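You operate a simulated robot arm through the tools that you are given. There is no shell and no other tool. Be economical: measure what you need, move in short steps, check, and stop when the job is done.

The job below is to be done with a simulated two-armed robot. You get a single attempt, and the scene is never put back.

TASK
Put the green peg on the bench mat. Put the roll of blue grip tape on the top of the grey table. Put the 4.00 mm middle foam pad from the top of the aids bench on the blue work mat and the 5.50 mm middle foam pad on the top of the white table. Fetch the pressing block and set it on top of the bolster. Put the blue file block on the top of the aids bench. Open the lever-side armrest. Any order will do. Set down upright: roll of blue grip tape, pressing block, blue file block.

Only the result counts: the job must be done as asked and must still hold three seconds after the hand-in. Knocking over, shifting, dropping, spilling or breaking anything else fails it.

THE ROBOT
Two 7-joint arms with fingered hands on one trunk, on a base that drives. Base frame: it is fixed to the floor where the robot stands at the start and does not move with it; the origin is under the middle of the robot, x ahead of it, y to its left, z up. Lengths are in m, angles in degrees, forces in N, time in s.
The left shoulder is at the start at [0.04, 0.146, 1.154], the right one opposite. With the tool pointing down near the work surface each hand reaches from about 0.2 to 0.7 m from the robot's upright axis, wherever it stands, measured 20 degrees to its own side. Places, roughly: bench mat [0.5, 2.3, 0.8]; blue file block (9x5x7 cm) [-1.2, -2.2, 0.9]; blue work mat [-1, -2.1, 0.9]; bolster (38x8x8 cm) [3.2, -4, 0.7]; green peg (3x3x8 cm) [0.5, -0.2, 0.8]; lever-side armrest [3.8, -0.7, 0.7]; middle foam pad [-1, -1, 1]; pressing block (6x6x7 cm) [-1.2, -2, 0.9]; roll of blue grip tape (6x6x6 cm) [-1.1, -0.1, 0.9]; top of the aids bench [-1.1, -0.6, 0.9]; top of the grey table [-1.1, -4.6, 0.8]; top of the white table [0.7, 0.1, 0.8]. Payload 4 kg a hand.
Tool frame (each hand has its own): the origin (TCP) lies between the finger pads and is the grasp point; the fingertips stand 0.026 m ahead of it; z points along the fingers, y is the line along which they close. Largest opening 0.148 m; the body of the gripper starts 0.073 m behind the TCP. The gripper is a hand of 3 fingers: y runs from the thumb to the fingers, the wrist lies at [0, 0, -0.224] in the tool frame.
Orientation is that of the tool frame in the base frame, as a unit quaternion [x, y, z, w]. With the fingers straight down and closing along the base's y, the tool's x points along the base's -x, its y along +y and its z along -z.

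THE INTERFACE
- The arms move only by the tool play_rows. It takes "left_increments", "right_increments" or both (then of equal length, played together; a hand with none holds still); each is a list of rows, each a list of 6 numbers: the shift along the tool's x, y, z in units of 50 mm (1.0 is 50 mm), then the turn, a rotation vector about the tool's x, y, z in units of 8 degrees (1.0 is 8 degrees). In form: [[tx, ty, tz, ax, ay, az], ...]. A call has 1 to 10 rows; each row shifts and turns the commanded pose from where the row before left it, along the tool's axes as they then stand. A call with a number of a shift or a turn outside -1 to 1 is refused whole. Rows are played at 5 a second. More than 0.05 m and 8.6 degrees between two rows, and nothing of the call is played. Where a pose cannot be reached the arm comes as near as it can. A force on the tool above 40 N (or 10 N above the force at the start of the call, whichever is more), or a blocked arm, ends the call early, and 0.2 s more pass. In this call time passes only in rows, and 0.2 s behind the last. The reply holds the time, the measured pose of the TCP, the force on the tool along the base axes, the opening and the grip force, in the units named above and with some noise, with the torque about the TCP (base axes, N m) and any sound that the robot's microphone picked up.
- Cameras (640 x 400 px; columns grow to the right, rows downward): "scene" is now at [0.0325, -0.0839, 1.3785]; the picture's right is [-0.99, -0.16, 0.00], its down [-0.10, 0.62, -0.78] and it looks along [0.12, -0.77, -0.62] (base axes); focal length 214 px, centre (320, 200). "left" rides on the left gripper at [-0.068, -0.039, -0.09] in its tool frame; the picture's right is [0.50, -0.87, 0.00], its down [0.66, 0.38, -0.65] and it looks along [0.57, 0.33, 0.76] (tool axes); focal length 222 px, centre (320, 200). "right" rides on the right gripper at [0.068, -0.039, -0.09] in its tool frame; the picture's right is [0.50, 0.87, 0.00], its down [-0.66, 0.38, -0.65] and it looks along [-0.57, 0.33, 0.76] (tool axes); focal length 222 px, centre (320, 200). There is no depth. A picture from a camera that has moved, and an enlarged one, comes with that camera's place and axes in the base frame and with its lens.
- snapshot(camera): a new picture of that camera. No time passes.
- slide_trunk(by): slides the trunk up (or, below 0, down) by that many m; the arms and the scene camera ride with it, the base frame stays. It gives what a move gives, with no picture.
- roll_base(legs): drives the robot by 1 to 6 legs, each [ahead, left, turn to the left] in m, m and degrees, along the robot's own axes; the way and the turn of a leg run together, so that a leg with both is an arc; at most 1.5 m and 180 degrees a leg. The arms and the cameras ride along, it lands a little off, and it stops where it bumps. It gives what a move gives.
- curl_fingers(finger1, finger2, thumb_bend, hand): sets how far each is bent, from 0 (flat) to 1 (curled in); at 0.3 the hand is open as for a grip, at 0.7 the pads meet at the TCP. One left out holds its place. A second passes; each finger stops where it meets its share of the squeeze, and holds until it gets a number again. It is the only way to open and close the hand. It gives what a move gives, with no picture; readings hold the bend of each and the force on the fingers (four entries, about 0 where the hand has none), thumb and palm.
- pan_tilt(pan, tilt): turns the head with the scene camera to pan (to the left, within 86 degrees either way) and tilt (down, from -29 to 69), counted from straight ahead of the robot. It gives what a move gives.
- enlarge(camera, box): a new picture of the part [left, top, right, bottom] of that camera's present view, enlarged. No time passes.
- sign_off(): hands the job in; it is judged then, once.

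Go step by step. Nothing tells you exact positions but the pictures and the camera data: compare them with the known pose of the tool, close in by small moves and look again before you grip or let go. The budget is 196 turns and 172 pictures, counting those below and the enlarged ones. Unless the task says otherwise, let go and move clear before handing in, and close with one line.

The tools are called after "Call:" as a command line: name --argument value ..., lists and objects as JSON in quotes. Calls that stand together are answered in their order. play_rows: Moves the arms, as the interface text tells. Its arguments: {"type":"object","properties":{"left_increments":{"type":"array","items":{"type":"array","items":{"type":"number"}}},"right_increments":{"type":"array","items":{"type":"array","items":{"type":"number"}}}},"required":[]} The other tools are called the same way: slide_trunk (by) slides the trunk up or down; curl_fingers (finger1, finger2, thumb_bend, hand) moves the fingers one by one; roll_base (legs) drives the base; pan_tilt (pan, tilt) turns the head that bears the scene camera; snapshot (camera) takes a picture; enlarge (camera, box) takes an enlarged picture of a part of a camera's view; sign_off () hands the job in.

At the start:

```text
clock: 0.0
left_ee_pos: [0.4492, -0.0393, 1.1921]
left_tool_rot: [0.001, 1.0, 0.0, 0.0]
left_contact_force: [0.0, -0.6, 0.5]
left_torque: [-0.01, 0.01, 0.04]
left_width: 0.148
left_grip_force: 0.1
left_shape: jaw
left_bend: [0.3, 0.3, 0.3]
left_finger forces: [0.1, 0.0, 0.0, 0.0, 0.0, 0.1]
right_ee_pos: [0.2941, -0.4516, 1.1654]
right_tool_rot: [0.0, 1.0, 0.001, 0.0]
right_contact_force: [-0.5, -0.1, 0.0]
right_torque: [0.04, -0.01, -0.02]
right_width: 0.1479
right_grip_force: 0.1
right_shape: jaw
right_bend: [0.3, 0.3, 0.3]
right_finger forces: [0.1, 0.0, 0.0, 0.0, 0.0, 0.1]
trunk travel left (down, up): [-0.325, 0.181]
robot x, y, heading: [0.0006, 0.0003, 0.1]
head pan, tilt: [-80.9, 38.6]
```

scene: 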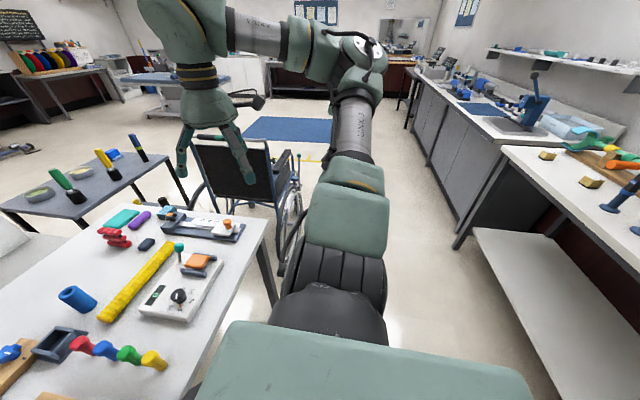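
right: 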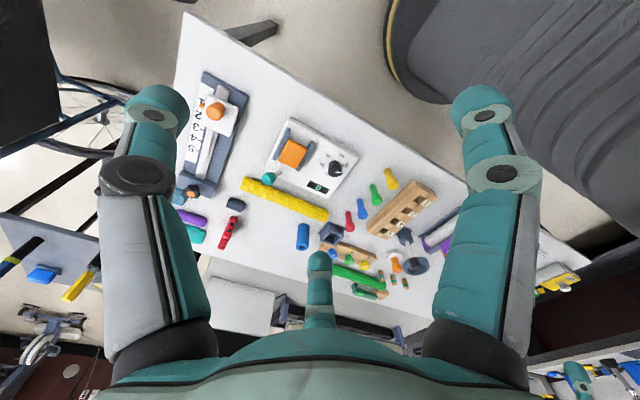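
left: 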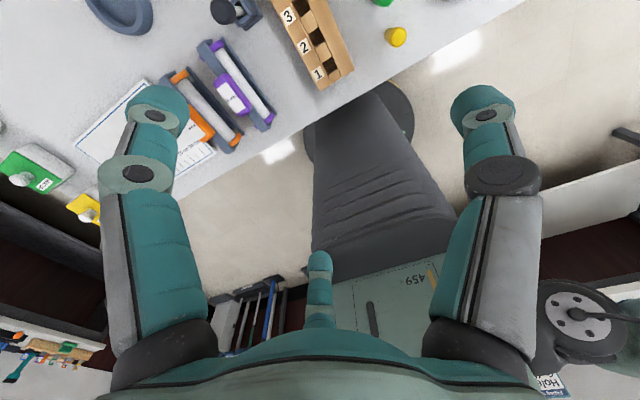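

I'll start by looking round: the white table lies in front of me, with the green peg somewhere on it. I turn the head to look straight ahead and down.

Call:
pan_tilt --pan -10 --tilt 50

Call:
snapshot --camera "scene"

```text
clock: 1.4
left_ee_pos: [0.4489, -0.0415, 1.1936]
left_tool_rot: [0.0, 1.0, 0.001, 0.0]
left_contact_force: [-0.6, -0.5, 0.1]
left_torque: [-0.01, 0.01, 0.02]
left_width: 0.1478
left_grip_force: 0.0
left_shape: jaw
left_bend: [0.3, 0.3, 0.3]
left_finger forces: [0.0, 0.0, 0.0, 0.0, 0.1, 0.0]
right_ee_pos: [0.2945, -0.4502, 1.1653]
right_tool_rot: [0.0, 1.0, 0.001, 0.0]
right_contact_force: [0.1, -0.1, 0.1]
right_torque: [-0.01, 0.02, 0.0]
right_width: 0.148
right_grip_force: 0.1
right_shape: jaw
right_bend: [0.3, 0.3, 0.3]
right_finger forces: [0.0, 0.1, 0.0, 0.1, 0.1, 0.1]
trunk travel left (down, up): [-0.325, 0.181]
robot x, y, heading: [0.0031, 0.0002, -0.1]
head pan, tilt: [-10.0, 50.0]
```

```text
168 pictures are left
camera scene: at [0.0947, -0.0125, 1.3622], right [-0.17, -0.98, 0.0], down [-0.75, 0.13, -0.64], along [0.63, -0.11, -0.77], focal length 214 px, centre (320, 200)
```

scene: 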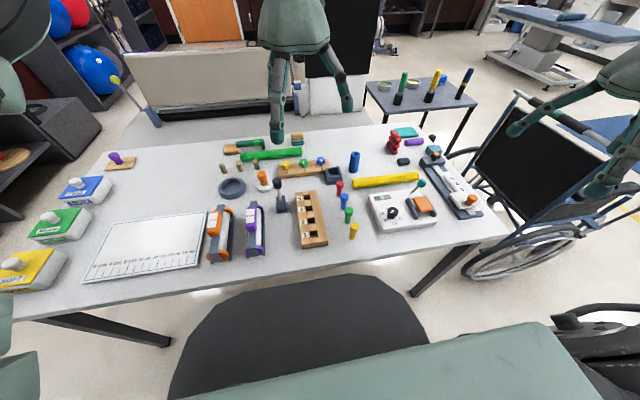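

Call:
enlarge --camera "scene" --box '[260, 130, 460, 255]'

Call:
pan_tilt --pan 80 --tilt 25

Call:
snapshot --camera "scene"

```text
3.20 times, centred on (360, 192) of scene
camera zoom: at [0.0947, -0.0125, 1.3622], right [-0.17, -0.98, 0.0], down [-0.75, 0.13, -0.64], along [0.63, -0.11, -0.77], focal length 686 px, centre (192, 224)
```

zoom: 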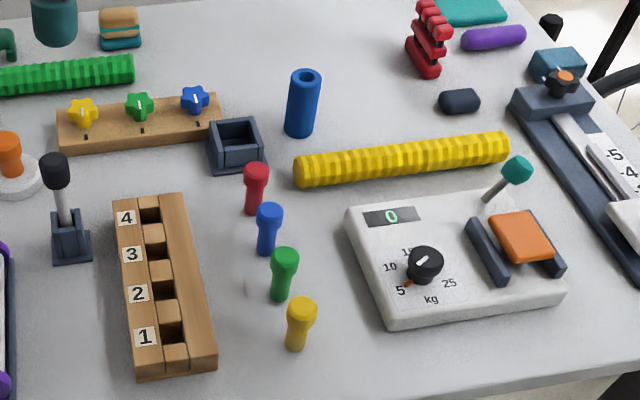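

```text
clock: 3.1
left_ee_pos: [0.45, -0.0409, 1.1923]
left_tool_rot: [0.0, 1.0, 0.0, -0.001]
left_contact_force: [0.4, 1.1, 0.4]
left_torque: [0.0, -0.04, -0.01]
left_width: 0.1481
left_grip_force: 0.0
left_shape: jaw
left_bend: [0.3, 0.3, 0.3]
left_finger forces: [0.1, 0.0, 0.0, 0.1, 0.0, 0.0]
right_ee_pos: [0.2946, -0.4509, 1.1648]
right_tool_rot: [-0.001, 1.0, 0.0, 0.0]
right_contact_force: [0.0, -1.4, 0.2]
right_torque: [-0.01, 0.01, 0.01]
right_width: 0.1479
right_grip_force: 0.1
right_shape: jaw
right_bend: [0.3, 0.3, 0.3]
right_finger forces: [0.0, 0.0, 0.0, 0.0, 0.0, 0.1]
trunk travel left (down, up): [-0.325, 0.181]
robot x, y, heading: [0.0015, 0.0019, -0.0]
head pan, tilt: [80.0, 25.0]
```

```text
166 pictures are left
camera scene: at [0.035, 0.0916, 1.3997], right [0.98, -0.17, 0.0], down [-0.07, -0.42, -0.91], along [0.16, 0.89, -0.42], focal length 214 px, centre (320, 200)
```

scene: 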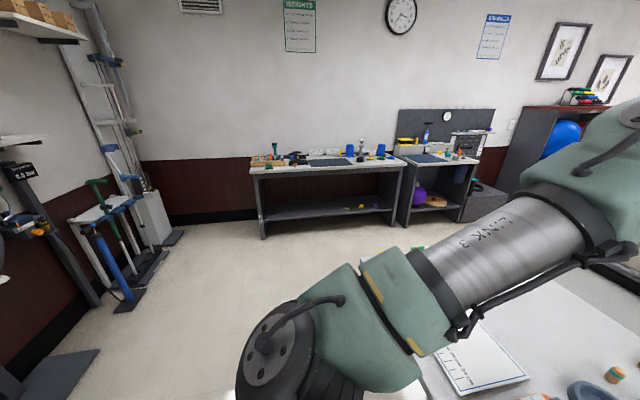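

The pegs stand free on the white table in a row. The green one is at about (0.46, -0.17) with its base near z 0.78, and the bench mat shows on the long bench to the left. I move the left hand aside and bring the right one above the peg.

Call:
play_rows --left_increments '[[0, 0.7, 0, 0, 0, 0], [0, 0.7, 0, 0, 0, 0], [0, 0.7, 0, 0, 0, 0], [0, 0.7, 0, 0, 0, 0], [0, 0.7, 0, 0, 0, 0], [0, 0.7, 0, 0, 0, 0], [0, 0.7, 0, 0, 0, 0], [0, 0.7, 0, 0, 0, 0]]' --right_increments '[[-0.41, 0.71, 0.41, 0, 0, 0], [-0.41, 0.71, 0.41, 0, 0, 0], [-0.41, 0.71, 0.41, 0, 0, 0], [-0.41, 0.71, 0.41, 0, 0, 0], [-0.41, 0.71, 0.41, 0, 0, 0], [-0.41, 0.71, 0.41, 0, 0, 0], [-0.41, 0.71, 0.41, 0, 0, 0], [-0.41, 0.71, 0.41, 0, 0, 0]]'

Call:
curl_fingers --hand "right" --finger1 0.45 --finger2 0.45 --thumb_bend 0.45

Call:
snapshot --camera "right"

```text
clock: 4.9
left_ee_pos: [0.4521, 0.2402, 1.19]
left_tool_rot: [0.0, 1.0, 0.0, -0.001]
left_contact_force: [0.7, 0.3, 0.2]
left_torque: [0.0, -0.02, -0.02]
left_width: 0.1479
left_grip_force: 0.0
left_shape: jaw
left_bend: [0.3, 0.3, 0.3]
left_finger forces: [0.0, 0.1, 0.0, 0.0, 0.0, 0.0]
right_ee_pos: [0.4597, -0.1648, 1.0]
right_tool_rot: [0.0, 1.0, -0.001, 0.0]
right_contact_force: [0.2, 0.3, 0.2]
right_torque: [0.0, -0.01, 0.01]
right_width: 0.1479
right_grip_force: 0.0
right_shape: jaw
right_bend: [0.3, 0.3, 0.3]
right_finger forces: [0.0, 0.0, 0.0, 0.1, 0.0, 0.0]
trunk travel left (down, up): [-0.325, 0.181]
robot x, y, heading: [-0.0041, 0.0025, 0.3]
head pan, tilt: [80.0, 25.0]
```

```text
clock: 5.9
left_ee_pos: [0.4498, 0.2396, 1.1909]
left_tool_rot: [-0.001, 1.0, 0.0, 0.0]
left_contact_force: [0.0, -0.4, 1.7]
left_torque: [-0.01, 0.02, 0.02]
left_width: 0.1479
left_grip_force: 0.0
left_shape: jaw
left_bend: [0.3, 0.3, 0.3]
left_finger forces: [0.0, 0.1, 0.1, 0.0, 0.1, 0.0]
right_ee_pos: [0.4586, -0.1669, 1.0006]
right_tool_rot: [-0.001, 1.0, 0.0, 0.0]
right_contact_force: [-0.1, 1.6, 0.4]
right_torque: [0.0, -0.01, 0.0]
right_width: 0.0792
right_grip_force: 0.0
right_shape: fingers
right_bend: [0.45, 0.45, 0.45]
right_finger forces: [0.1, 0.1, 0.0, 0.0, 0.0, 0.0]
trunk travel left (down, up): [-0.325, 0.181]
robot x, y, heading: [0.0, 0.0031, 0.1]
head pan, tilt: [80.0, 25.0]
```

```text
165 pictures are left
camera right: at [0.3909, -0.2054, 1.0911], right [-0.5, 0.87, 0.0], down [0.66, 0.38, 0.65], along [0.57, 0.33, -0.76], focal length 222 px, centre (320, 200)
```

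right: 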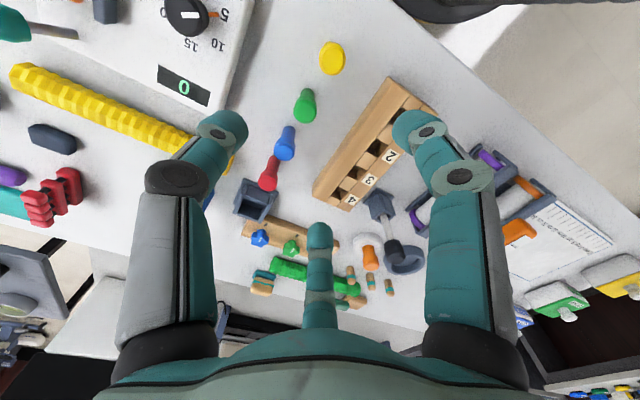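

Call:
enlarge --camera "right" --box '[230, 30, 390, 130]'

```text
4.00 times, centred on (310, 80) of right
camera zoom: at [0.3909, -0.2054, 1.0911], right [-0.5, 0.87, 0.0], down [0.66, 0.38, 0.65], along [0.57, 0.33, -0.76], focal length 888 px, centre (360, 680)
```

zoom: 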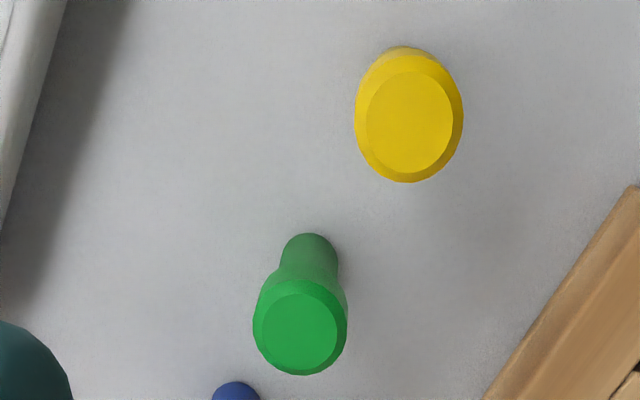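

The green peg stands at about (0.485, -0.174), on a table top near z 0.74. I correct sideways, go part of the way down and look again.

Call:
play_rows --right_increments '[[-0.18, -0.05, 0.85, 0, 0, 0], [-0.18, -0.05, 0.85, 0, 0, 0], [-0.18, -0.05, 0.85, 0, 0, 0]]'

Call:
snapshot --camera "right"

```text
clock: 6.7
left_ee_pos: [0.4497, 0.2387, 1.1932]
left_tool_rot: [0.0, 1.0, 0.0, 0.0]
left_contact_force: [0.8, 0.3, -0.4]
left_torque: [0.01, 0.0, 0.04]
left_width: 0.1479
left_grip_force: 0.1
left_shape: jaw
left_bend: [0.3, 0.3, 0.3]
left_finger forces: [0.1, 0.0, 0.1, 0.1, 0.0, 0.0]
right_ee_pos: [0.4681, -0.2007, 0.8907]
right_tool_rot: [0.0, 1.0, 0.003, 0.001]
right_contact_force: [0.5, 0.3, 0.0]
right_torque: [0.0, 0.0, 0.03]
right_width: 0.0791
right_grip_force: 0.0
right_shape: fingers
right_bend: [0.45, 0.45, 0.45]
right_finger forces: [0.0, 0.0, 0.1, 0.1, 0.0, 0.0]
right hand out of reach, approached as far as the arm can: row 2, 3
trunk travel left (down, up): [-0.325, 0.181]
robot x, y, heading: [-0.0025, 0.0023, -0.1]
head pan, tilt: [80.0, 25.0]
```

```text
163 pictures are left
camera right: at [0.4002, -0.2393, 0.9804], right [-0.5, 0.87, 0.0], down [0.65, 0.38, 0.66], along [0.57, 0.33, -0.75], focal length 222 px, centre (320, 200)
```

right: 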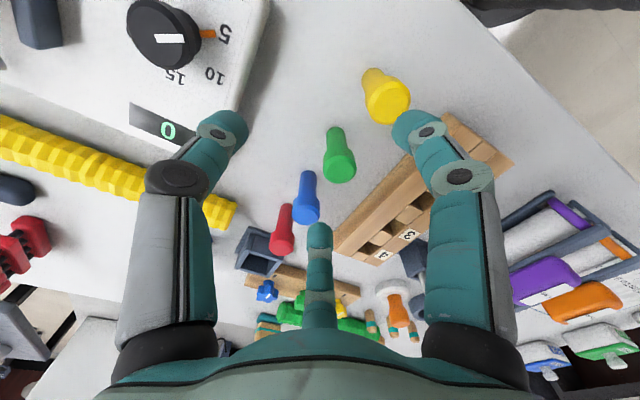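

Out of reach sideways at this height, so the trunk must come down. I lift the hand first and then lower the trunk.

Call:
play_rows --right_increments '[[0, 0, -0.9, 0, 0, 0], [0, 0, -0.9, 0, 0, 0], [0, 0, -0.9, 0, 0, 0], [0, 0, -0.9, 0, 0, 0]]'

Call:
slide_trunk --by -0.15

Call:
snapshot --camera "right"

```text
clock: 7.7
left_ee_pos: [0.4493, 0.2397, 1.1931]
left_tool_rot: [-0.001, 1.0, 0.0, 0.0]
left_contact_force: [-0.1, -0.3, -0.1]
left_torque: [0.01, -0.03, -0.01]
left_width: 0.1478
left_grip_force: 0.0
left_shape: jaw
left_bend: [0.3, 0.3, 0.3]
left_finger forces: [0.0, 0.0, 0.0, 0.0, 0.1, 0.0]
right_ee_pos: [0.4674, -0.1981, 1.0714]
right_tool_rot: [0.0, 1.0, 0.0, 0.0]
right_contact_force: [0.2, -0.4, 0.6]
right_torque: [0.0, -0.03, 0.02]
right_width: 0.0793
right_grip_force: 0.0
right_shape: fingers
right_bend: [0.45, 0.45, 0.45]
right_finger forces: [0.0, 0.1, 0.1, 0.0, 0.0, 0.1]
trunk travel left (down, up): [-0.325, 0.181]
robot x, y, heading: [0.0003, -0.0009, -0.1]
head pan, tilt: [80.0, 25.0]
```

```text
clock: 9.4
left_ee_pos: [0.4493, 0.2395, 1.0425]
left_tool_rot: [0.0, 1.0, 0.0, 0.0]
left_contact_force: [0.3, 0.5, 0.2]
left_torque: [-0.01, -0.01, -0.04]
left_width: 0.1478
left_grip_force: 0.0
left_shape: jaw
left_bend: [0.3, 0.3, 0.3]
left_finger forces: [0.0, 0.0, 0.0, 0.1, 0.0, 0.1]
right_ee_pos: [0.4684, -0.2004, 0.9206]
right_tool_rot: [0.0, 1.0, -0.001, 0.0]
right_contact_force: [-0.4, 1.0, 0.2]
right_torque: [-0.01, -0.01, 0.03]
right_width: 0.0793
right_grip_force: 0.0
right_shape: fingers
right_bend: [0.45, 0.45, 0.45]
right_finger forces: [0.1, 0.2, 0.1, 0.0, 0.0, 0.0]
trunk travel left (down, up): [-0.175, 0.331]
robot x, y, heading: [0.0023, 0.0002, 0.1]
head pan, tilt: [80.0, 25.0]
```

```text
162 pictures are left
camera right: at [0.401, -0.2388, 1.012], right [-0.5, 0.87, 0.0], down [0.66, 0.38, 0.65], along [0.57, 0.33, -0.76], focal length 222 px, centre (320, 200)
```

right: 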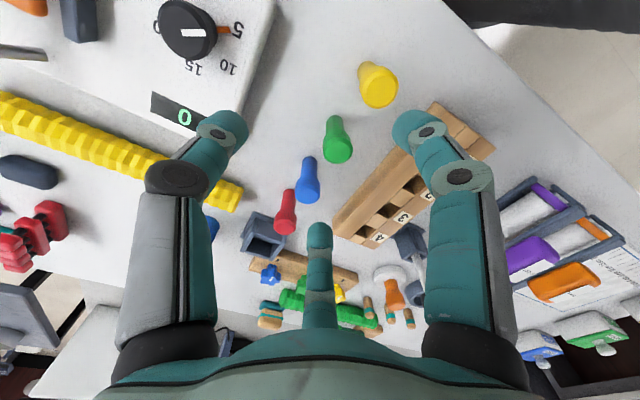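

Call:
play_rows --right_increments '[[-0.3, 0.58, 0, 0, 0, 0], [0, 0, 0.7, 0, 0, 0], [0, 0, 0.7, 0, 0, 0]]'

Call:
snapshot --camera "right"

```text
clock: 10.2
left_ee_pos: [0.4501, 0.24, 1.0421]
left_tool_rot: [0.0, 1.0, 0.001, -0.001]
left_contact_force: [0.1, 0.9, 0.7]
left_torque: [0.02, 0.05, 0.05]
left_width: 0.1479
left_grip_force: 0.1
left_shape: jaw
left_bend: [0.3, 0.3, 0.3]
left_finger forces: [0.0, 0.0, 0.1, 0.0, 0.1, 0.0]
right_ee_pos: [0.484, -0.1708, 0.851]
right_tool_rot: [0.0, 1.0, 0.0, 0.0]
right_contact_force: [0.1, 0.5, -0.5]
right_torque: [-0.05, 0.02, -0.01]
right_width: 0.0792
right_grip_force: 0.1
right_shape: fingers
right_bend: [0.45, 0.45, 0.45]
right_finger forces: [0.0, 0.1, 0.0, 0.1, 0.1, 0.0]
trunk travel left (down, up): [-0.175, 0.331]
robot x, y, heading: [0.0017, -0.0009, 0.3]
head pan, tilt: [80.0, 25.0]
```

```text
161 pictures are left
camera right: at [0.4164, -0.2094, 0.9419], right [-0.5, 0.87, 0.0], down [0.66, 0.38, 0.65], along [0.57, 0.33, -0.76], focal length 222 px, centre (320, 200)
```

right: 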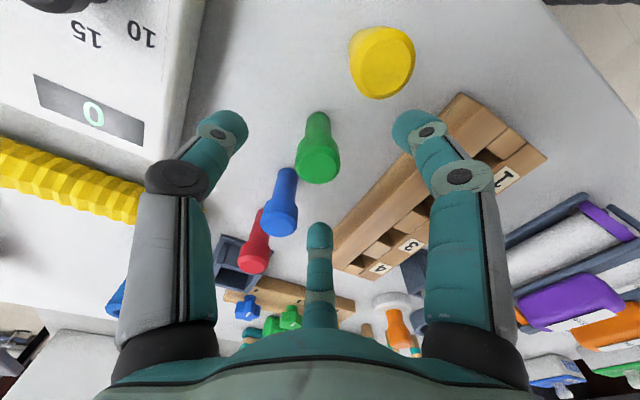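

Call:
play_rows --right_increments '[[0, 0, 0.55, 0, 0, 0], [0, 0, 0.55, 0, 0, 0]]'

Call:
snapshot --camera "right"

```text
clock: 10.8
left_ee_pos: [0.45, 0.238, 1.0433]
left_tool_rot: [-0.001, 1.0, 0.0, 0.0]
left_contact_force: [-0.5, -0.2, -0.8]
left_torque: [0.0, 0.0, 0.0]
left_width: 0.148
left_grip_force: 0.1
left_shape: jaw
left_bend: [0.3, 0.3, 0.3]
left_finger forces: [0.0, 0.0, 0.1, 0.0, 0.0, 0.1]
right_ee_pos: [0.4816, -0.1751, 0.7988]
right_tool_rot: [-0.001, 1.0, 0.001, 0.001]
right_contact_force: [0.5, -0.5, -0.2]
right_torque: [0.02, -0.01, 0.0]
right_width: 0.079
right_grip_force: 0.0
right_shape: fingers
right_bend: [0.45, 0.45, 0.45]
right_finger forces: [0.0, 0.1, 0.1, 0.1, 0.1, 0.0]
right hand out of reach, approached as far as the arm can: row 2
trunk travel left (down, up): [-0.175, 0.331]
robot x, y, heading: [-0.0009, -0.0009, -0.2]
head pan, tilt: [80.0, 25.0]
```

```text
160 pictures are left
camera right: at [0.4134, -0.2141, 0.8887], right [-0.5, 0.87, 0.0], down [0.65, 0.38, 0.66], along [0.57, 0.33, -0.75], focal length 222 px, centre (320, 200)
```

right: 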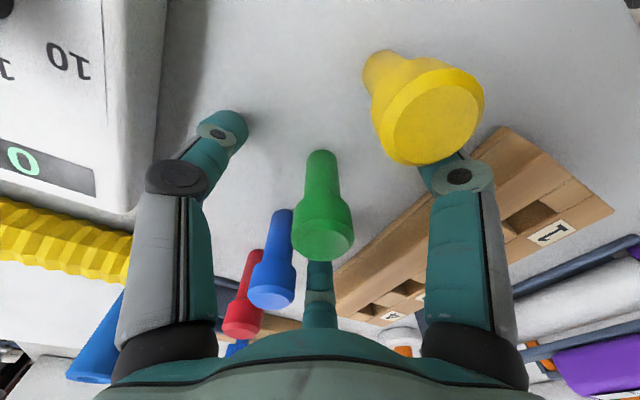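

Call:
curl_fingers --hand "right" --finger1 0.7 --finger2 0.7 --thumb_bend 0.7

Call:
snapshot --camera "right"

```text
clock: 11.8
left_ee_pos: [0.4491, 0.2387, 1.0445]
left_tool_rot: [0.001, 1.0, -0.001, 0.0]
left_contact_force: [-0.5, -0.5, 0.2]
left_torque: [0.02, 0.02, 0.0]
left_width: 0.148
left_grip_force: 0.0
left_shape: jaw
left_bend: [0.3, 0.3, 0.3]
left_finger forces: [0.0, 0.0, 0.1, 0.0, 0.0, 0.0]
right_ee_pos: [0.482, -0.1752, 0.7988]
right_tool_rot: [0.001, 1.0, 0.002, 0.001]
right_contact_force: [0.2, 0.4, 0.2]
right_torque: [0.03, 0.03, -0.02]
right_width: 0.0126
right_grip_force: 6.6
right_shape: fingers
right_bend: [0.65, 0.66, 0.67]
right_finger forces: [4.4, 4.0, 0.0, 0.1, 5.0, 0.0]
trunk travel left (down, up): [-0.175, 0.331]
robot x, y, heading: [-0.001, 0.0014, 0.1]
head pan, tilt: [80.0, 25.0]
```

```text
159 pictures are left
camera right: at [0.4134, -0.214, 0.889], right [-0.5, 0.87, 0.0], down [0.65, 0.38, 0.66], along [0.57, 0.33, -0.75], focal length 222 px, centre (320, 200)
```

right: 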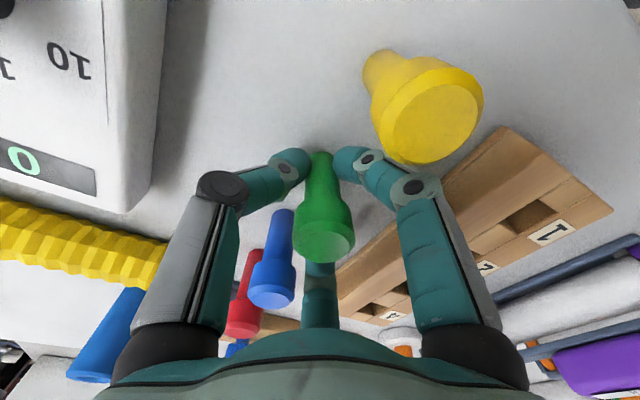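

The peg is held by the stem. I lift it straight up and check that it comes along.

Call:
play_rows --right_increments '[[0, 0, -0.6, 0, 0, 0], [0, 0, -0.9, 0, 0, 0], [0, 0, -1, 0, 0, 0], [0, 0, -1, 0, 0, 0], [0, 0, -1, 0, 0, 0], [0.5, -0.5, -0.3, 0, 0, 0], [0.7, -0.5, 0, 0, 0, 0], [0.7, -0.5, 0, 0, 0, 0]]'

Call:
snapshot --camera "right"

Call:
pan_tilt --pan 50 --tilt 40

Call:
snapshot --camera "scene"

```text
clock: 13.6
left_ee_pos: [0.4485, 0.2384, 1.0438]
left_tool_rot: [0.001, 1.0, 0.0, 0.0]
left_contact_force: [-0.5, -0.7, 0.2]
left_torque: [0.01, -0.04, -0.01]
left_width: 0.148
left_grip_force: 0.1
left_shape: jaw
left_bend: [0.3, 0.3, 0.3]
left_finger forces: [0.1, 0.0, 0.0, 0.0, 0.1, 0.0]
right_ee_pos: [0.3846, -0.251, 1.0392]
right_tool_rot: [-0.001, 1.0, 0.001, 0.0]
right_contact_force: [-0.4, 0.1, -0.3]
right_torque: [0.06, -0.05, 0.01]
right_width: 0.0125
right_grip_force: 6.5
right_shape: fingers
right_bend: [0.65, 0.66, 0.67]
right_finger forces: [4.2, 3.9, 0.1, 0.0, 4.8, 0.0]
trunk travel left (down, up): [-0.175, 0.331]
robot x, y, heading: [0.0024, -0.0013, 0.2]
head pan, tilt: [80.0, 25.0]
```

```text
158 pictures are left
camera right: at [0.3162, -0.29, 1.1294], right [-0.5, 0.87, 0.0], down [0.65, 0.38, 0.66], along [0.57, 0.33, -0.76], focal length 222 px, centre (320, 200)
```

right: 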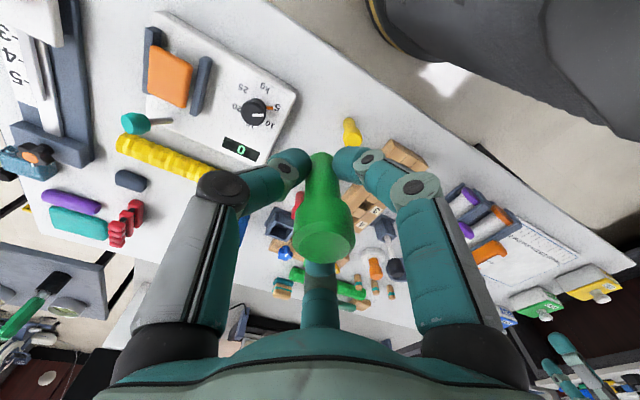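

```text
clock: 14.6
left_ee_pos: [0.45, 0.2403, 1.0438]
left_tool_rot: [0.001, 1.0, 0.0, 0.0]
left_contact_force: [0.4, -0.5, -0.1]
left_torque: [0.02, 0.01, 0.0]
left_width: 0.148
left_grip_force: 0.1
left_shape: jaw
left_bend: [0.3, 0.3, 0.3]
left_finger forces: [0.0, 0.1, 0.1, 0.0, 0.1, 0.0]
right_ee_pos: [0.3867, -0.2494, 1.0388]
right_tool_rot: [0.001, 1.0, 0.001, 0.001]
right_contact_force: [-0.5, 0.5, 0.3]
right_torque: [-0.02, 0.01, 0.02]
right_width: 0.0122
right_grip_force: 7.1
right_shape: fingers
right_bend: [0.65, 0.66, 0.67]
right_finger forces: [4.2, 3.9, 0.0, 0.0, 4.8, 0.0]
trunk travel left (down, up): [-0.175, 0.331]
robot x, y, heading: [-0.0008, 0.0008, 0.1]
head pan, tilt: [50.0, 40.0]
```

```text
157 pictures are left
camera scene: at [0.0733, 0.0662, 1.2275], right [0.77, -0.64, 0.0], down [-0.41, -0.49, -0.77], along [0.49, 0.59, -0.64], focal length 214 px, centre (320, 200)
```

scene: 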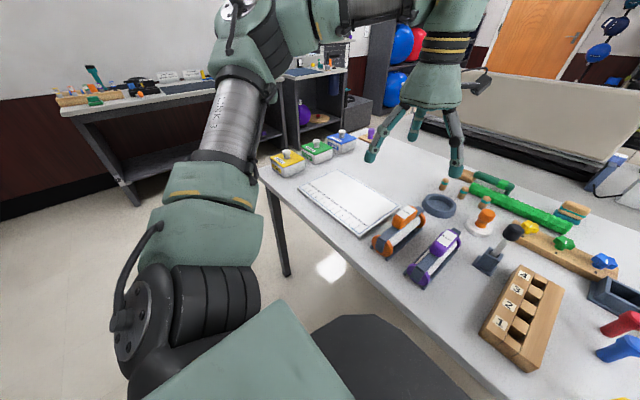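

The peg came along. The long bench's front edge lies near y 2.05 with the mat at about (0.5, 2.3). I back away from the table, turn left and drive over to it.

Call:
roll_base --legs '[[-0.3, 0, 0], [0, 0, 90], [1.45, 0, 0], [0, -0.62, 0]]'

Call:
pan_tilt --pan -5 --tilt 45

Call:
snapshot --camera "scene"

```text
clock: 30.4
left_ee_pos: [0.0589, 1.9149, 1.0431]
left_tool_rot: [0.711, -0.703, 0.0, 0.0]
left_contact_force: [0.1, 0.1, -0.2]
left_torque: [0.0, 0.02, 0.0]
left_width: 0.1479
left_grip_force: 0.2
left_shape: jaw
left_bend: [0.3, 0.3, 0.3]
left_finger forces: [0.0, 0.1, 0.0, 0.0, 0.1, 0.1]
right_ee_pos: [0.5512, 1.8558, 1.039]
right_tool_rot: [0.711, -0.703, -0.001, 0.0]
right_contact_force: [0.0, 0.2, 0.1]
right_torque: [0.01, 0.02, -0.04]
right_width: 0.0119
right_grip_force: 6.7
right_shape: fingers
right_bend: [0.65, 0.66, 0.67]
right_finger forces: [4.0, 4.0, 0.0, 0.0, 4.8, 0.0]
trunk travel left (down, up): [-0.175, 0.331]
robot x, y, heading: [0.3069, 1.4706, 90.6]
head pan, tilt: [50.0, 40.0]
```

```text
clock: 31.6
left_ee_pos: [0.0597, 1.9148, 1.0435]
left_tool_rot: [0.711, -0.703, 0.0, 0.0]
left_contact_force: [-0.3, 0.9, 0.1]
left_torque: [-0.03, 0.0, 0.01]
left_width: 0.1478
left_grip_force: 0.0
left_shape: jaw
left_bend: [0.3, 0.3, 0.3]
left_finger forces: [0.0, 0.0, 0.1, 0.0, 0.0, 0.0]
right_ee_pos: [0.5496, 1.8569, 1.0385]
right_tool_rot: [0.712, -0.703, 0.0, 0.0]
right_contact_force: [-0.4, 1.0, -0.1]
right_torque: [0.0, 0.04, 0.0]
right_width: 0.012
right_grip_force: 6.2
right_shape: fingers
right_bend: [0.65, 0.66, 0.67]
right_finger forces: [4.0, 4.0, 0.1, 0.1, 4.7, 0.1]
trunk travel left (down, up): [-0.175, 0.331]
robot x, y, heading: [0.3053, 1.4696, 90.8]
head pan, tilt: [-5.0, 45.0]
```

```text
156 pictures are left
camera scene: at [0.309, 1.5705, 1.2202], right [1.0, -0.07, 0.0], down [-0.05, -0.71, -0.71], along [0.05, 0.7, -0.71], focal length 214 px, centre (320, 200)
```

scene: 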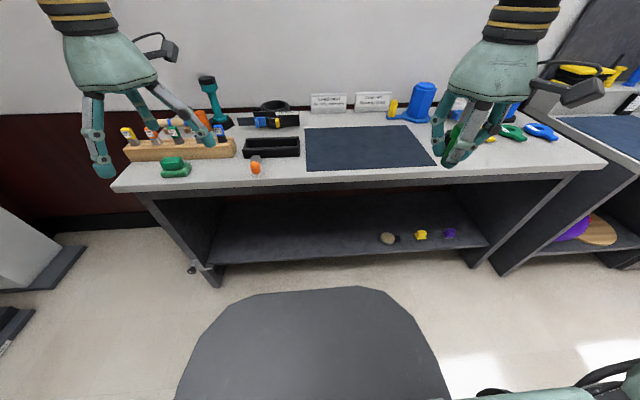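

The mat spans roughly x 0.31–0.78, y 2.15–2.45. I edge a little closer and reach out over it.

Call:
roll_base --legs '[[0.05, 0, 0]]'

Call:
play_rows --right_increments '[[-0.9, 0.25, 0, 0, 0, 0], [-0.9, 0.25, 0, 0, 0, 0], [-0.9, 0.25, 0, 0, 0, 0], [-0.9, 0.25, 0, 0, 0, 0], [-0.9, 0, 0, 0, 0, 0], [-0.9, 0, 0, 0, 0, 0]]'

Call:
snapshot --camera "right"

Call:
snapshot --camera "scene"

```text
clock: 32.6
left_ee_pos: [0.0592, 1.9631, 1.0437]
left_tool_rot: [0.712, -0.703, 0.0, 0.001]
left_contact_force: [-0.2, 0.2, -0.8]
left_torque: [-0.03, 0.02, -0.01]
left_width: 0.1478
left_grip_force: 0.0
left_shape: jaw
left_bend: [0.3, 0.3, 0.3]
left_finger forces: [0.1, 0.0, 0.0, 0.0, 0.1, 0.1]
right_ee_pos: [0.5487, 1.9065, 1.0383]
right_tool_rot: [0.711, -0.703, 0.0, 0.0]
right_contact_force: [0.7, 0.6, -0.9]
right_torque: [0.0, 0.01, 0.0]
right_width: 0.0123
right_grip_force: 6.6
right_shape: fingers
right_bend: [0.65, 0.66, 0.67]
right_finger forces: [4.0, 3.9, 0.0, 0.1, 4.8, 0.0]
trunk travel left (down, up): [-0.175, 0.331]
robot x, y, heading: [0.303, 1.5171, 90.8]
head pan, tilt: [-5.0, 45.0]
```

```text
clock: 34.0
left_ee_pos: [0.0596, 1.9625, 1.0435]
left_tool_rot: [0.711, -0.703, 0.001, 0.0]
left_contact_force: [-0.1, -0.5, 0.5]
left_torque: [-0.03, -0.02, 0.0]
left_width: 0.1478
left_grip_force: 0.1
left_shape: jaw
left_bend: [0.3, 0.3, 0.3]
left_finger forces: [0.0, 0.0, 0.0, 0.0, 0.1, 0.0]
right_ee_pos: [0.5363, 2.0549, 1.0383]
right_tool_rot: [-0.707, 0.707, 0.006, -0.003]
right_contact_force: [0.6, 0.1, 1.1]
right_torque: [0.02, -0.03, 0.01]
right_width: 0.0119
right_grip_force: 6.2
right_shape: fingers
right_bend: [0.65, 0.66, 0.67]
right_finger forces: [4.1, 4.0, 0.0, 0.0, 4.9, 0.0]
right hand out of reach, approached as far as the arm can: row 3, 4, 5, 6
trunk travel left (down, up): [-0.175, 0.331]
robot x, y, heading: [0.3032, 1.5142, 91.0]
head pan, tilt: [-5.0, 45.0]
```

```text
155 pictures are left
camera right: at [0.5758, 1.9869, 1.1278], right [-0.87, -0.5, 0.01], down [-0.37, 0.65, 0.66], along [-0.34, 0.57, -0.75], focal length 222 px, centre (320, 200)
```

right: 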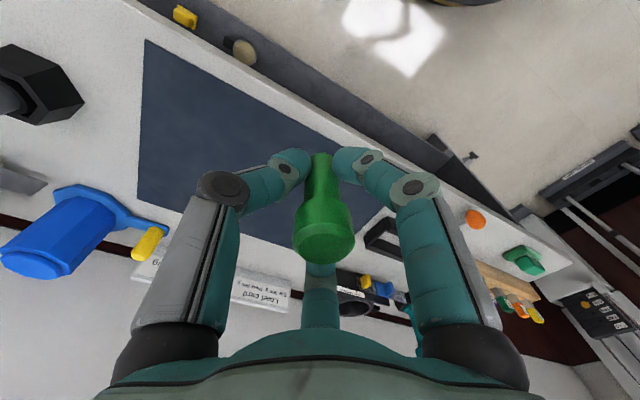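

```text
154 pictures are left
camera scene: at [0.308, 1.6191, 1.2203], right [1.0, -0.07, 0.0], down [-0.05, -0.7, -0.71], along [0.05, 0.71, -0.71], focal length 214 px, centre (320, 200)
```

scene: 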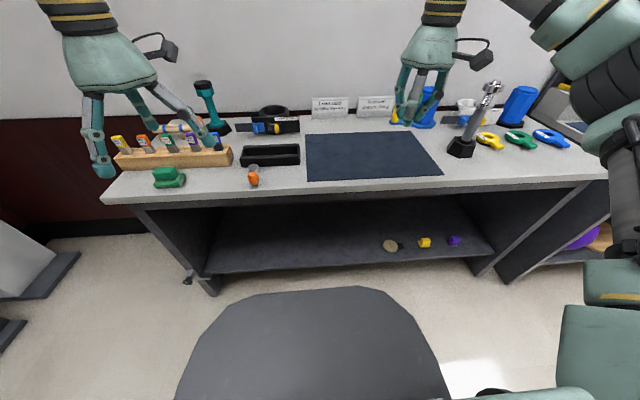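

Call:
play_rows --right_increments '[[0, 0, 0.8, 0, 0, 0], [0, 0, 0.8, 0, 0, 0], [0, 0, 0.6, 0, 0, 0], [-0.8, 0, 0, 0, 0, 0], [-0.8, 0, 0, 0, 0, 0], [-0.8, 0, 0, 0, 0, 0], [-0.8, 0, 0, 0, 0, 0]]'

Call:
snapshot --camera "right"

```text
clock: 35.6
left_ee_pos: [0.0589, 1.964, 1.0434]
left_tool_rot: [0.712, -0.703, -0.001, 0.0]
left_contact_force: [-0.5, -0.4, 0.9]
left_torque: [0.01, -0.03, 0.0]
left_width: 0.1478
left_grip_force: 0.1
left_shape: jaw
left_bend: [0.3, 0.3, 0.3]
left_finger forces: [0.0, 0.1, 0.0, 0.0, 0.0, 0.1]
right_ee_pos: [0.5739, 2.1127, 0.9192]
right_tool_rot: [0.712, -0.703, -0.001, 0.0]
right_contact_force: [0.2, 0.0, 0.0]
right_torque: [0.01, 0.0, 0.0]
right_width: 0.0116
right_grip_force: 6.0
right_shape: fingers
right_bend: [0.65, 0.66, 0.67]
right_finger forces: [4.0, 4.1, 0.1, 0.1, 4.8, 0.1]
right hand out of reach, approached as far as the arm can: row 4, 5, 6, 7
trunk travel left (down, up): [-0.175, 0.331]
robot x, y, heading: [0.3006, 1.5192, 90.6]
head pan, tilt: [-5.0, 45.0]
```

```text
153 pictures are left
camera right: at [0.6142, 2.0456, 1.0106], right [-0.86, -0.51, 0.0], down [-0.39, 0.65, 0.66], along [-0.33, 0.56, -0.76], focal length 222 px, centre (320, 200)
```

right: 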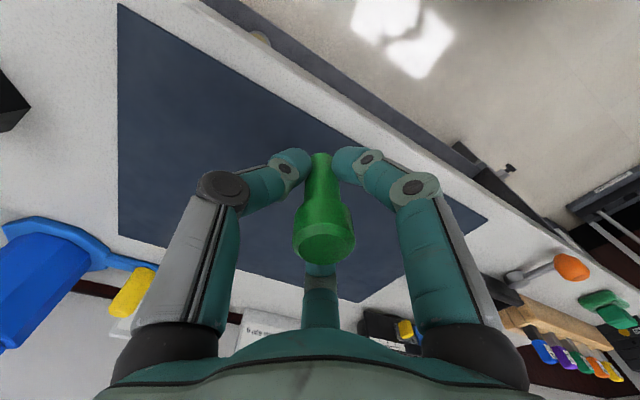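

Call:
pan_tilt --pan 0 --tilt 69

Call:
snapshot --camera "scene"

```text
clock: 36.5
left_ee_pos: [0.0586, 1.963, 1.0428]
left_tool_rot: [0.711, -0.703, 0.0, 0.0]
left_contact_force: [0.5, 0.6, -0.6]
left_torque: [-0.03, -0.01, -0.01]
left_width: 0.1477
left_grip_force: 0.1
left_shape: jaw
left_bend: [0.3, 0.3, 0.3]
left_finger forces: [0.0, 0.1, 0.1, 0.0, 0.0, 0.1]
right_ee_pos: [0.5746, 2.1131, 0.9208]
right_tool_rot: [0.711, -0.703, 0.0, -0.001]
right_contact_force: [0.7, 0.0, 0.0]
right_torque: [-0.05, 0.01, 0.02]
right_width: 0.0119
right_grip_force: 6.8
right_shape: fingers
right_bend: [0.65, 0.66, 0.67]
right_finger forces: [4.0, 4.0, 0.1, 0.0, 4.8, 0.1]
trunk travel left (down, up): [-0.175, 0.331]
robot x, y, heading: [0.3019, 1.5166, 90.6]
head pan, tilt: [0.0, 68.8]
```

```text
152 pictures are left
camera scene: at [0.3017, 1.5948, 1.1914], right [1.0, 0.01, 0.0], down [0.01, -0.93, -0.36], along [0.0, 0.36, -0.93], focal length 214 px, centre (320, 200)
```

scene: 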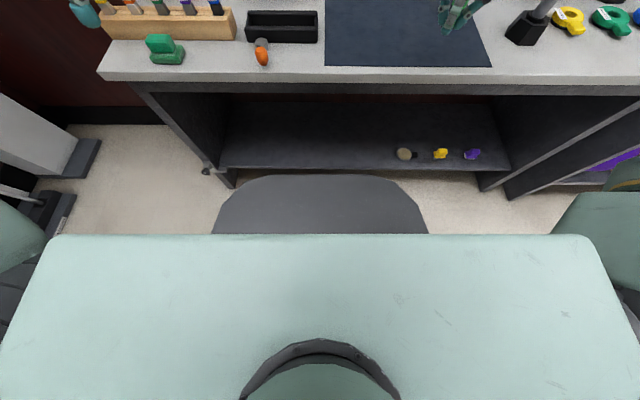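

Cross-checking the views gives a bench top near z 0.82 and the mat's front edge near y 2.10. I roll 5 cm closer, then shift the hand to straight ahead of its shoulder and outward.

Call:
roll_base --legs '[[0.05, 0, 0]]'

Call:
play_rows --right_increments '[[0, 0.8, 0, 0, 0, 0], [0, 0.8, 0, 0, 0, 0], [-0.5, 0.4, 0, 0, 0, 0], [-0.5, 0, 0, 0, 0, 0]]'

Call:
snapshot --camera "right"

```text
clock: 37.4
left_ee_pos: [0.0583, 2.0142, 1.0432]
left_tool_rot: [0.712, -0.702, 0.0, 0.0]
left_contact_force: [0.5, -0.1, 0.5]
left_torque: [-0.01, 0.0, -0.01]
left_width: 0.1477
left_grip_force: 0.2
left_shape: jaw
left_bend: [0.3, 0.3, 0.3]
left_finger forces: [0.1, 0.0, 0.1, 0.0, 0.0, 0.0]
right_ee_pos: [0.5744, 2.1629, 0.9195]
right_tool_rot: [0.711, -0.703, -0.001, 0.0]
right_contact_force: [0.3, 0.9, 0.1]
right_torque: [-0.01, -0.02, 0.0]
right_width: 0.0117
right_grip_force: 6.4
right_shape: fingers
right_bend: [0.65, 0.66, 0.67]
right_finger forces: [4.0, 4.1, 0.0, 0.0, 4.8, 0.0]
trunk travel left (down, up): [-0.175, 0.331]
robot x, y, heading: [0.3031, 1.5657, 90.4]
head pan, tilt: [0.0, 68.8]
```

```text
clock: 38.4
left_ee_pos: [0.0592, 2.0136, 1.0437]
left_tool_rot: [0.711, -0.703, 0.0, 0.0]
left_contact_force: [0.6, -0.5, -0.3]
left_torque: [0.0, -0.02, 0.04]
left_width: 0.1481
left_grip_force: 0.1
left_shape: jaw
left_bend: [0.3, 0.3, 0.3]
left_finger forces: [0.0, 0.0, 0.1, 0.0, 0.0, 0.0]
right_ee_pos: [0.5284, 2.1358, 0.9179]
right_tool_rot: [0.712, -0.703, -0.002, 0.0]
right_contact_force: [0.1, 0.4, 0.1]
right_torque: [0.02, -0.02, -0.01]
right_width: 0.0122
right_grip_force: 6.5
right_shape: fingers
right_bend: [0.65, 0.66, 0.67]
right_finger forces: [3.9, 4.1, 0.1, 0.0, 4.8, 0.0]
right hand out of reach, approached as far as the arm can: row 1, 2, 3, 4
trunk travel left (down, up): [-0.175, 0.331]
robot x, y, heading: [0.3031, 1.5705, 90.7]
head pan, tilt: [0.0, 68.8]
```

```text
151 pictures are left
camera right: at [0.5689, 2.0692, 1.008], right [-0.86, -0.51, 0.0], down [-0.39, 0.65, 0.66], along [-0.34, 0.56, -0.75], focal length 222 px, centre (320, 200)
```

right: 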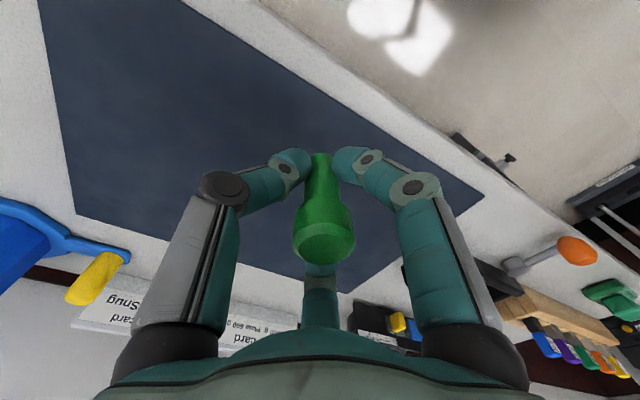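

Call:
play_rows --right_increments '[[-0.25, -0.6, 0, 0, 0, 0], [-0.25, -0.3, 0, 0, 0, 0], [0, 0, 0.3, 0, 0, 0], [0, 0, 0.2, 0, 0, 0]]'

Call:
snapshot --camera "right"

```text
clock: 39.4
left_ee_pos: [0.0586, 2.0144, 1.0428]
left_tool_rot: [0.711, -0.703, 0.0, 0.001]
left_contact_force: [0.2, -0.1, 0.6]
left_torque: [-0.02, -0.03, 0.0]
left_width: 0.1481
left_grip_force: 0.0
left_shape: jaw
left_bend: [0.3, 0.3, 0.3]
left_finger forces: [0.0, 0.1, 0.0, 0.0, 0.0, 0.0]
right_ee_pos: [0.5749, 2.1624, 0.8922]
right_tool_rot: [0.711, -0.703, -0.002, 0.0]
right_contact_force: [0.0, 0.0, 0.3]
right_torque: [-0.01, 0.01, 0.0]
right_width: 0.0117
right_grip_force: 6.8
right_shape: fingers
right_bend: [0.65, 0.66, 0.67]
right_finger forces: [4.1, 4.1, 0.0, 0.1, 4.8, 0.1]
trunk travel left (down, up): [-0.175, 0.331]
robot x, y, heading: [0.3068, 1.5634, 90.7]
head pan, tilt: [0.0, 68.8]
```

```text
150 pictures are left
camera right: at [0.6134, 2.0955, 0.9826], right [-0.86, -0.51, 0.0], down [-0.39, 0.65, 0.66], along [-0.34, 0.56, -0.76], focal length 222 px, centre (320, 200)
```

right: 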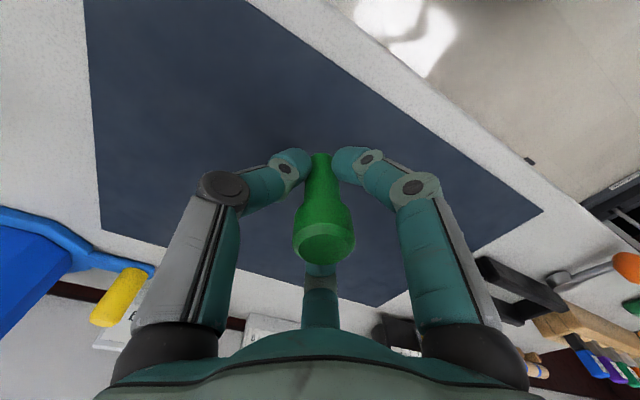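

Call:
play_rows --right_increments '[[0, 0, 0.08, 0, 0, 0], [0, 0, 0.08, 0, 0, 0]]'

Call:
snapshot --camera "right"

```text
clock: 40.0
left_ee_pos: [0.0595, 2.0145, 1.0446]
left_tool_rot: [0.711, -0.703, 0.0, 0.0]
left_contact_force: [-0.3, 0.4, 0.4]
left_torque: [-0.01, -0.01, -0.04]
left_width: 0.1483
left_grip_force: 0.1
left_shape: jaw
left_bend: [0.3, 0.3, 0.3]
left_finger forces: [0.0, 0.0, 0.0, 0.0, 0.0, 0.1]
right_ee_pos: [0.5737, 2.1642, 0.8842]
right_tool_rot: [0.711, -0.703, 0.0, -0.001]
right_contact_force: [0.2, -0.1, -0.6]
right_torque: [-0.03, 0.01, -0.01]
right_width: 0.0117
right_grip_force: 6.5
right_shape: fingers
right_bend: [0.65, 0.66, 0.67]
right_finger forces: [4.0, 4.1, 0.0, 0.1, 4.8, 0.1]
trunk travel left (down, up): [-0.175, 0.331]
robot x, y, heading: [0.3052, 1.5664, 90.5]
head pan, tilt: [0.0, 68.8]
```

```text
149 pictures are left
camera right: at [0.6133, 2.0955, 0.9746], right [-0.86, -0.51, 0.0], down [-0.39, 0.65, 0.66], along [-0.33, 0.56, -0.76], focal length 222 px, centre (320, 200)
```

right: 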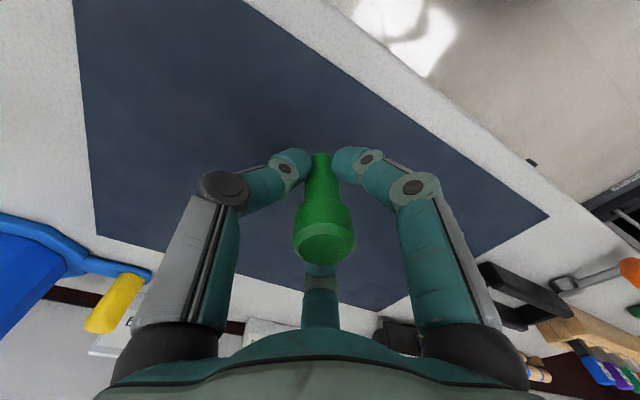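

Call:
play_rows --right_increments '[[0, 0, 0.1, 0, 0, 0], [0, 0, 0.1, 0, 0, 0], [0, 0, 0.06, 0, 0, 0]]'

Call:
snapshot --camera "right"

```text
clock: 40.8
left_ee_pos: [0.0589, 2.014, 1.0432]
left_tool_rot: [0.712, -0.703, 0.0, -0.001]
left_contact_force: [-0.6, -1.2, 0.2]
left_torque: [-0.01, -0.03, -0.02]
left_width: 0.1477
left_grip_force: 0.0
left_shape: jaw
left_bend: [0.3, 0.3, 0.3]
left_finger forces: [0.0, 0.1, 0.0, 0.0, 0.1, 0.0]
right_ee_pos: [0.5742, 2.1631, 0.8713]
right_tool_rot: [0.711, -0.703, -0.001, -0.001]
right_contact_force: [0.9, -0.7, -0.8]
right_torque: [0.0, 0.0, 0.0]
right_width: 0.0118
right_grip_force: 6.9
right_shape: fingers
right_bend: [0.65, 0.66, 0.67]
right_finger forces: [4.0, 4.1, 0.0, 0.0, 4.8, 0.0]
trunk travel left (down, up): [-0.175, 0.331]
robot x, y, heading: [0.3023, 1.5637, 90.6]
head pan, tilt: [0.0, 68.8]
```

```text
148 pictures are left
camera right: at [0.6135, 2.0948, 0.9619], right [-0.86, -0.51, 0.0], down [-0.38, 0.65, 0.66], along [-0.33, 0.56, -0.75], focal length 222 px, centre (320, 200)
```

right: 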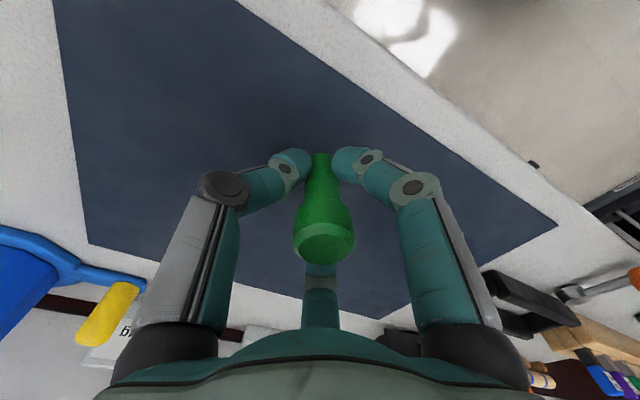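

Call:
play_rows --right_increments '[[0, 0, 0.06, 0, 0, 0], [0, 0, 0.06, 0, 0, 0], [0, 0, 0.06, 0, 0, 0]]'

```text
clock: 41.6
left_ee_pos: [0.0598, 2.0146, 1.0432]
left_tool_rot: [0.711, -0.703, 0.0, 0.0]
left_contact_force: [0.0, 0.0, 0.2]
left_torque: [0.05, 0.0, -0.01]
left_width: 0.1479
left_grip_force: 0.1
left_shape: jaw
left_bend: [0.3, 0.3, 0.3]
left_finger forces: [0.0, 0.0, 0.1, 0.0, 0.1, 0.1]
right_ee_pos: [0.5747, 2.1611, 0.8623]
right_tool_rot: [0.711, -0.703, -0.002, 0.0]
right_contact_force: [-0.3, 0.2, -1.3]
right_torque: [0.0, 0.0, 0.03]
right_width: 0.012
right_grip_force: 6.2
right_shape: fingers
right_bend: [0.65, 0.66, 0.67]
right_finger forces: [4.0, 4.1, 0.0, 0.0, 4.8, 0.1]
trunk travel left (down, up): [-0.175, 0.331]
robot x, y, heading: [0.3031, 1.5696, 90.8]
head pan, tilt: [0.0, 68.8]
```

Call:
play_rows --right_increments '[[0, 0, 0.06, 0, 0, 0], [0, 0, 0.06, 0, 0, 0]]'

Call:
enlarge --camera "right" --box '[220, 80, 420, 205]'

```text
clock: 42.2
left_ee_pos: [0.0583, 2.0151, 1.0423]
left_tool_rot: [0.711, -0.703, 0.0, 0.0]
left_contact_force: [-0.7, 0.0, -1.0]
left_torque: [-0.01, 0.0, 0.03]
left_width: 0.1479
left_grip_force: 0.1
left_shape: jaw
left_bend: [0.3, 0.3, 0.3]
left_finger forces: [0.1, 0.1, 0.0, 0.0, 0.1, 0.0]
right_ee_pos: [0.5746, 2.1624, 0.8572]
right_tool_rot: [0.711, -0.703, -0.002, -0.001]
right_contact_force: [-0.8, -0.6, -0.3]
right_torque: [0.01, -0.02, 0.02]
right_width: 0.0119
right_grip_force: 7.0
right_shape: fingers
right_bend: [0.65, 0.66, 0.67]
right_finger forces: [4.0, 4.1, 0.0, 0.0, 4.8, 0.0]
trunk travel left (down, up): [-0.175, 0.331]
robot x, y, heading: [0.3043, 1.5676, 90.7]
head pan, tilt: [0.0, 68.8]
```

```text
3.20 times, centred on (320, 142) of right
camera zoom: at [0.6141, 2.0936, 0.9469], right [-0.86, -0.51, 0.0], down [-0.38, 0.65, 0.66], along [-0.33, 0.57, -0.75], focal length 711 px, centre (320, 384)
```

zoom: 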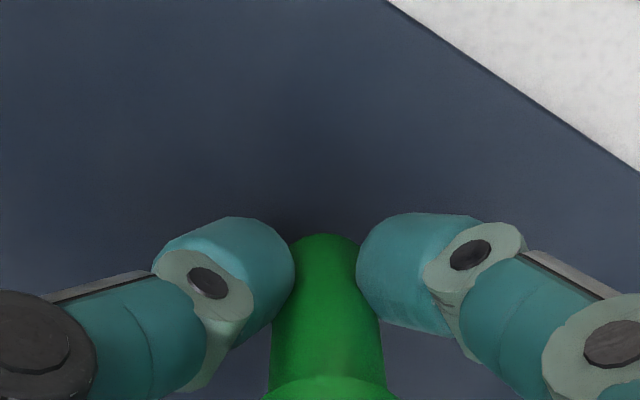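

Call:
play_rows --right_increments '[[0, 0, 0.06, 0, 0, 0], [0, 0, 0.06, 0, 0, 0], [0, 0, 0.06, 0, 0, 0]]'

```text
clock: 43.0
left_ee_pos: [0.0584, 2.0139, 1.0432]
left_tool_rot: [0.711, -0.703, 0.0, 0.0]
left_contact_force: [0.8, 0.0, -0.2]
left_torque: [0.01, 0.03, 0.02]
left_width: 0.1478
left_grip_force: 0.1
left_shape: jaw
left_bend: [0.3, 0.3, 0.3]
left_finger forces: [0.0, 0.0, 0.1, 0.1, 0.0, 0.1]
right_ee_pos: [0.5741, 2.1601, 0.8476]
right_tool_rot: [0.712, -0.703, -0.002, 0.0]
right_contact_force: [0.4, -0.7, -0.8]
right_torque: [0.0, -0.03, -0.04]
right_width: 0.012
right_grip_force: 6.8
right_shape: fingers
right_bend: [0.65, 0.66, 0.67]
right_finger forces: [4.0, 4.0, 0.0, 0.0, 4.8, 0.0]
right hand out of reach, approached as far as the arm can: row 3
trunk travel left (down, up): [-0.175, 0.331]
robot x, y, heading: [0.302, 1.5701, 90.9]
head pan, tilt: [0.0, 68.8]
```

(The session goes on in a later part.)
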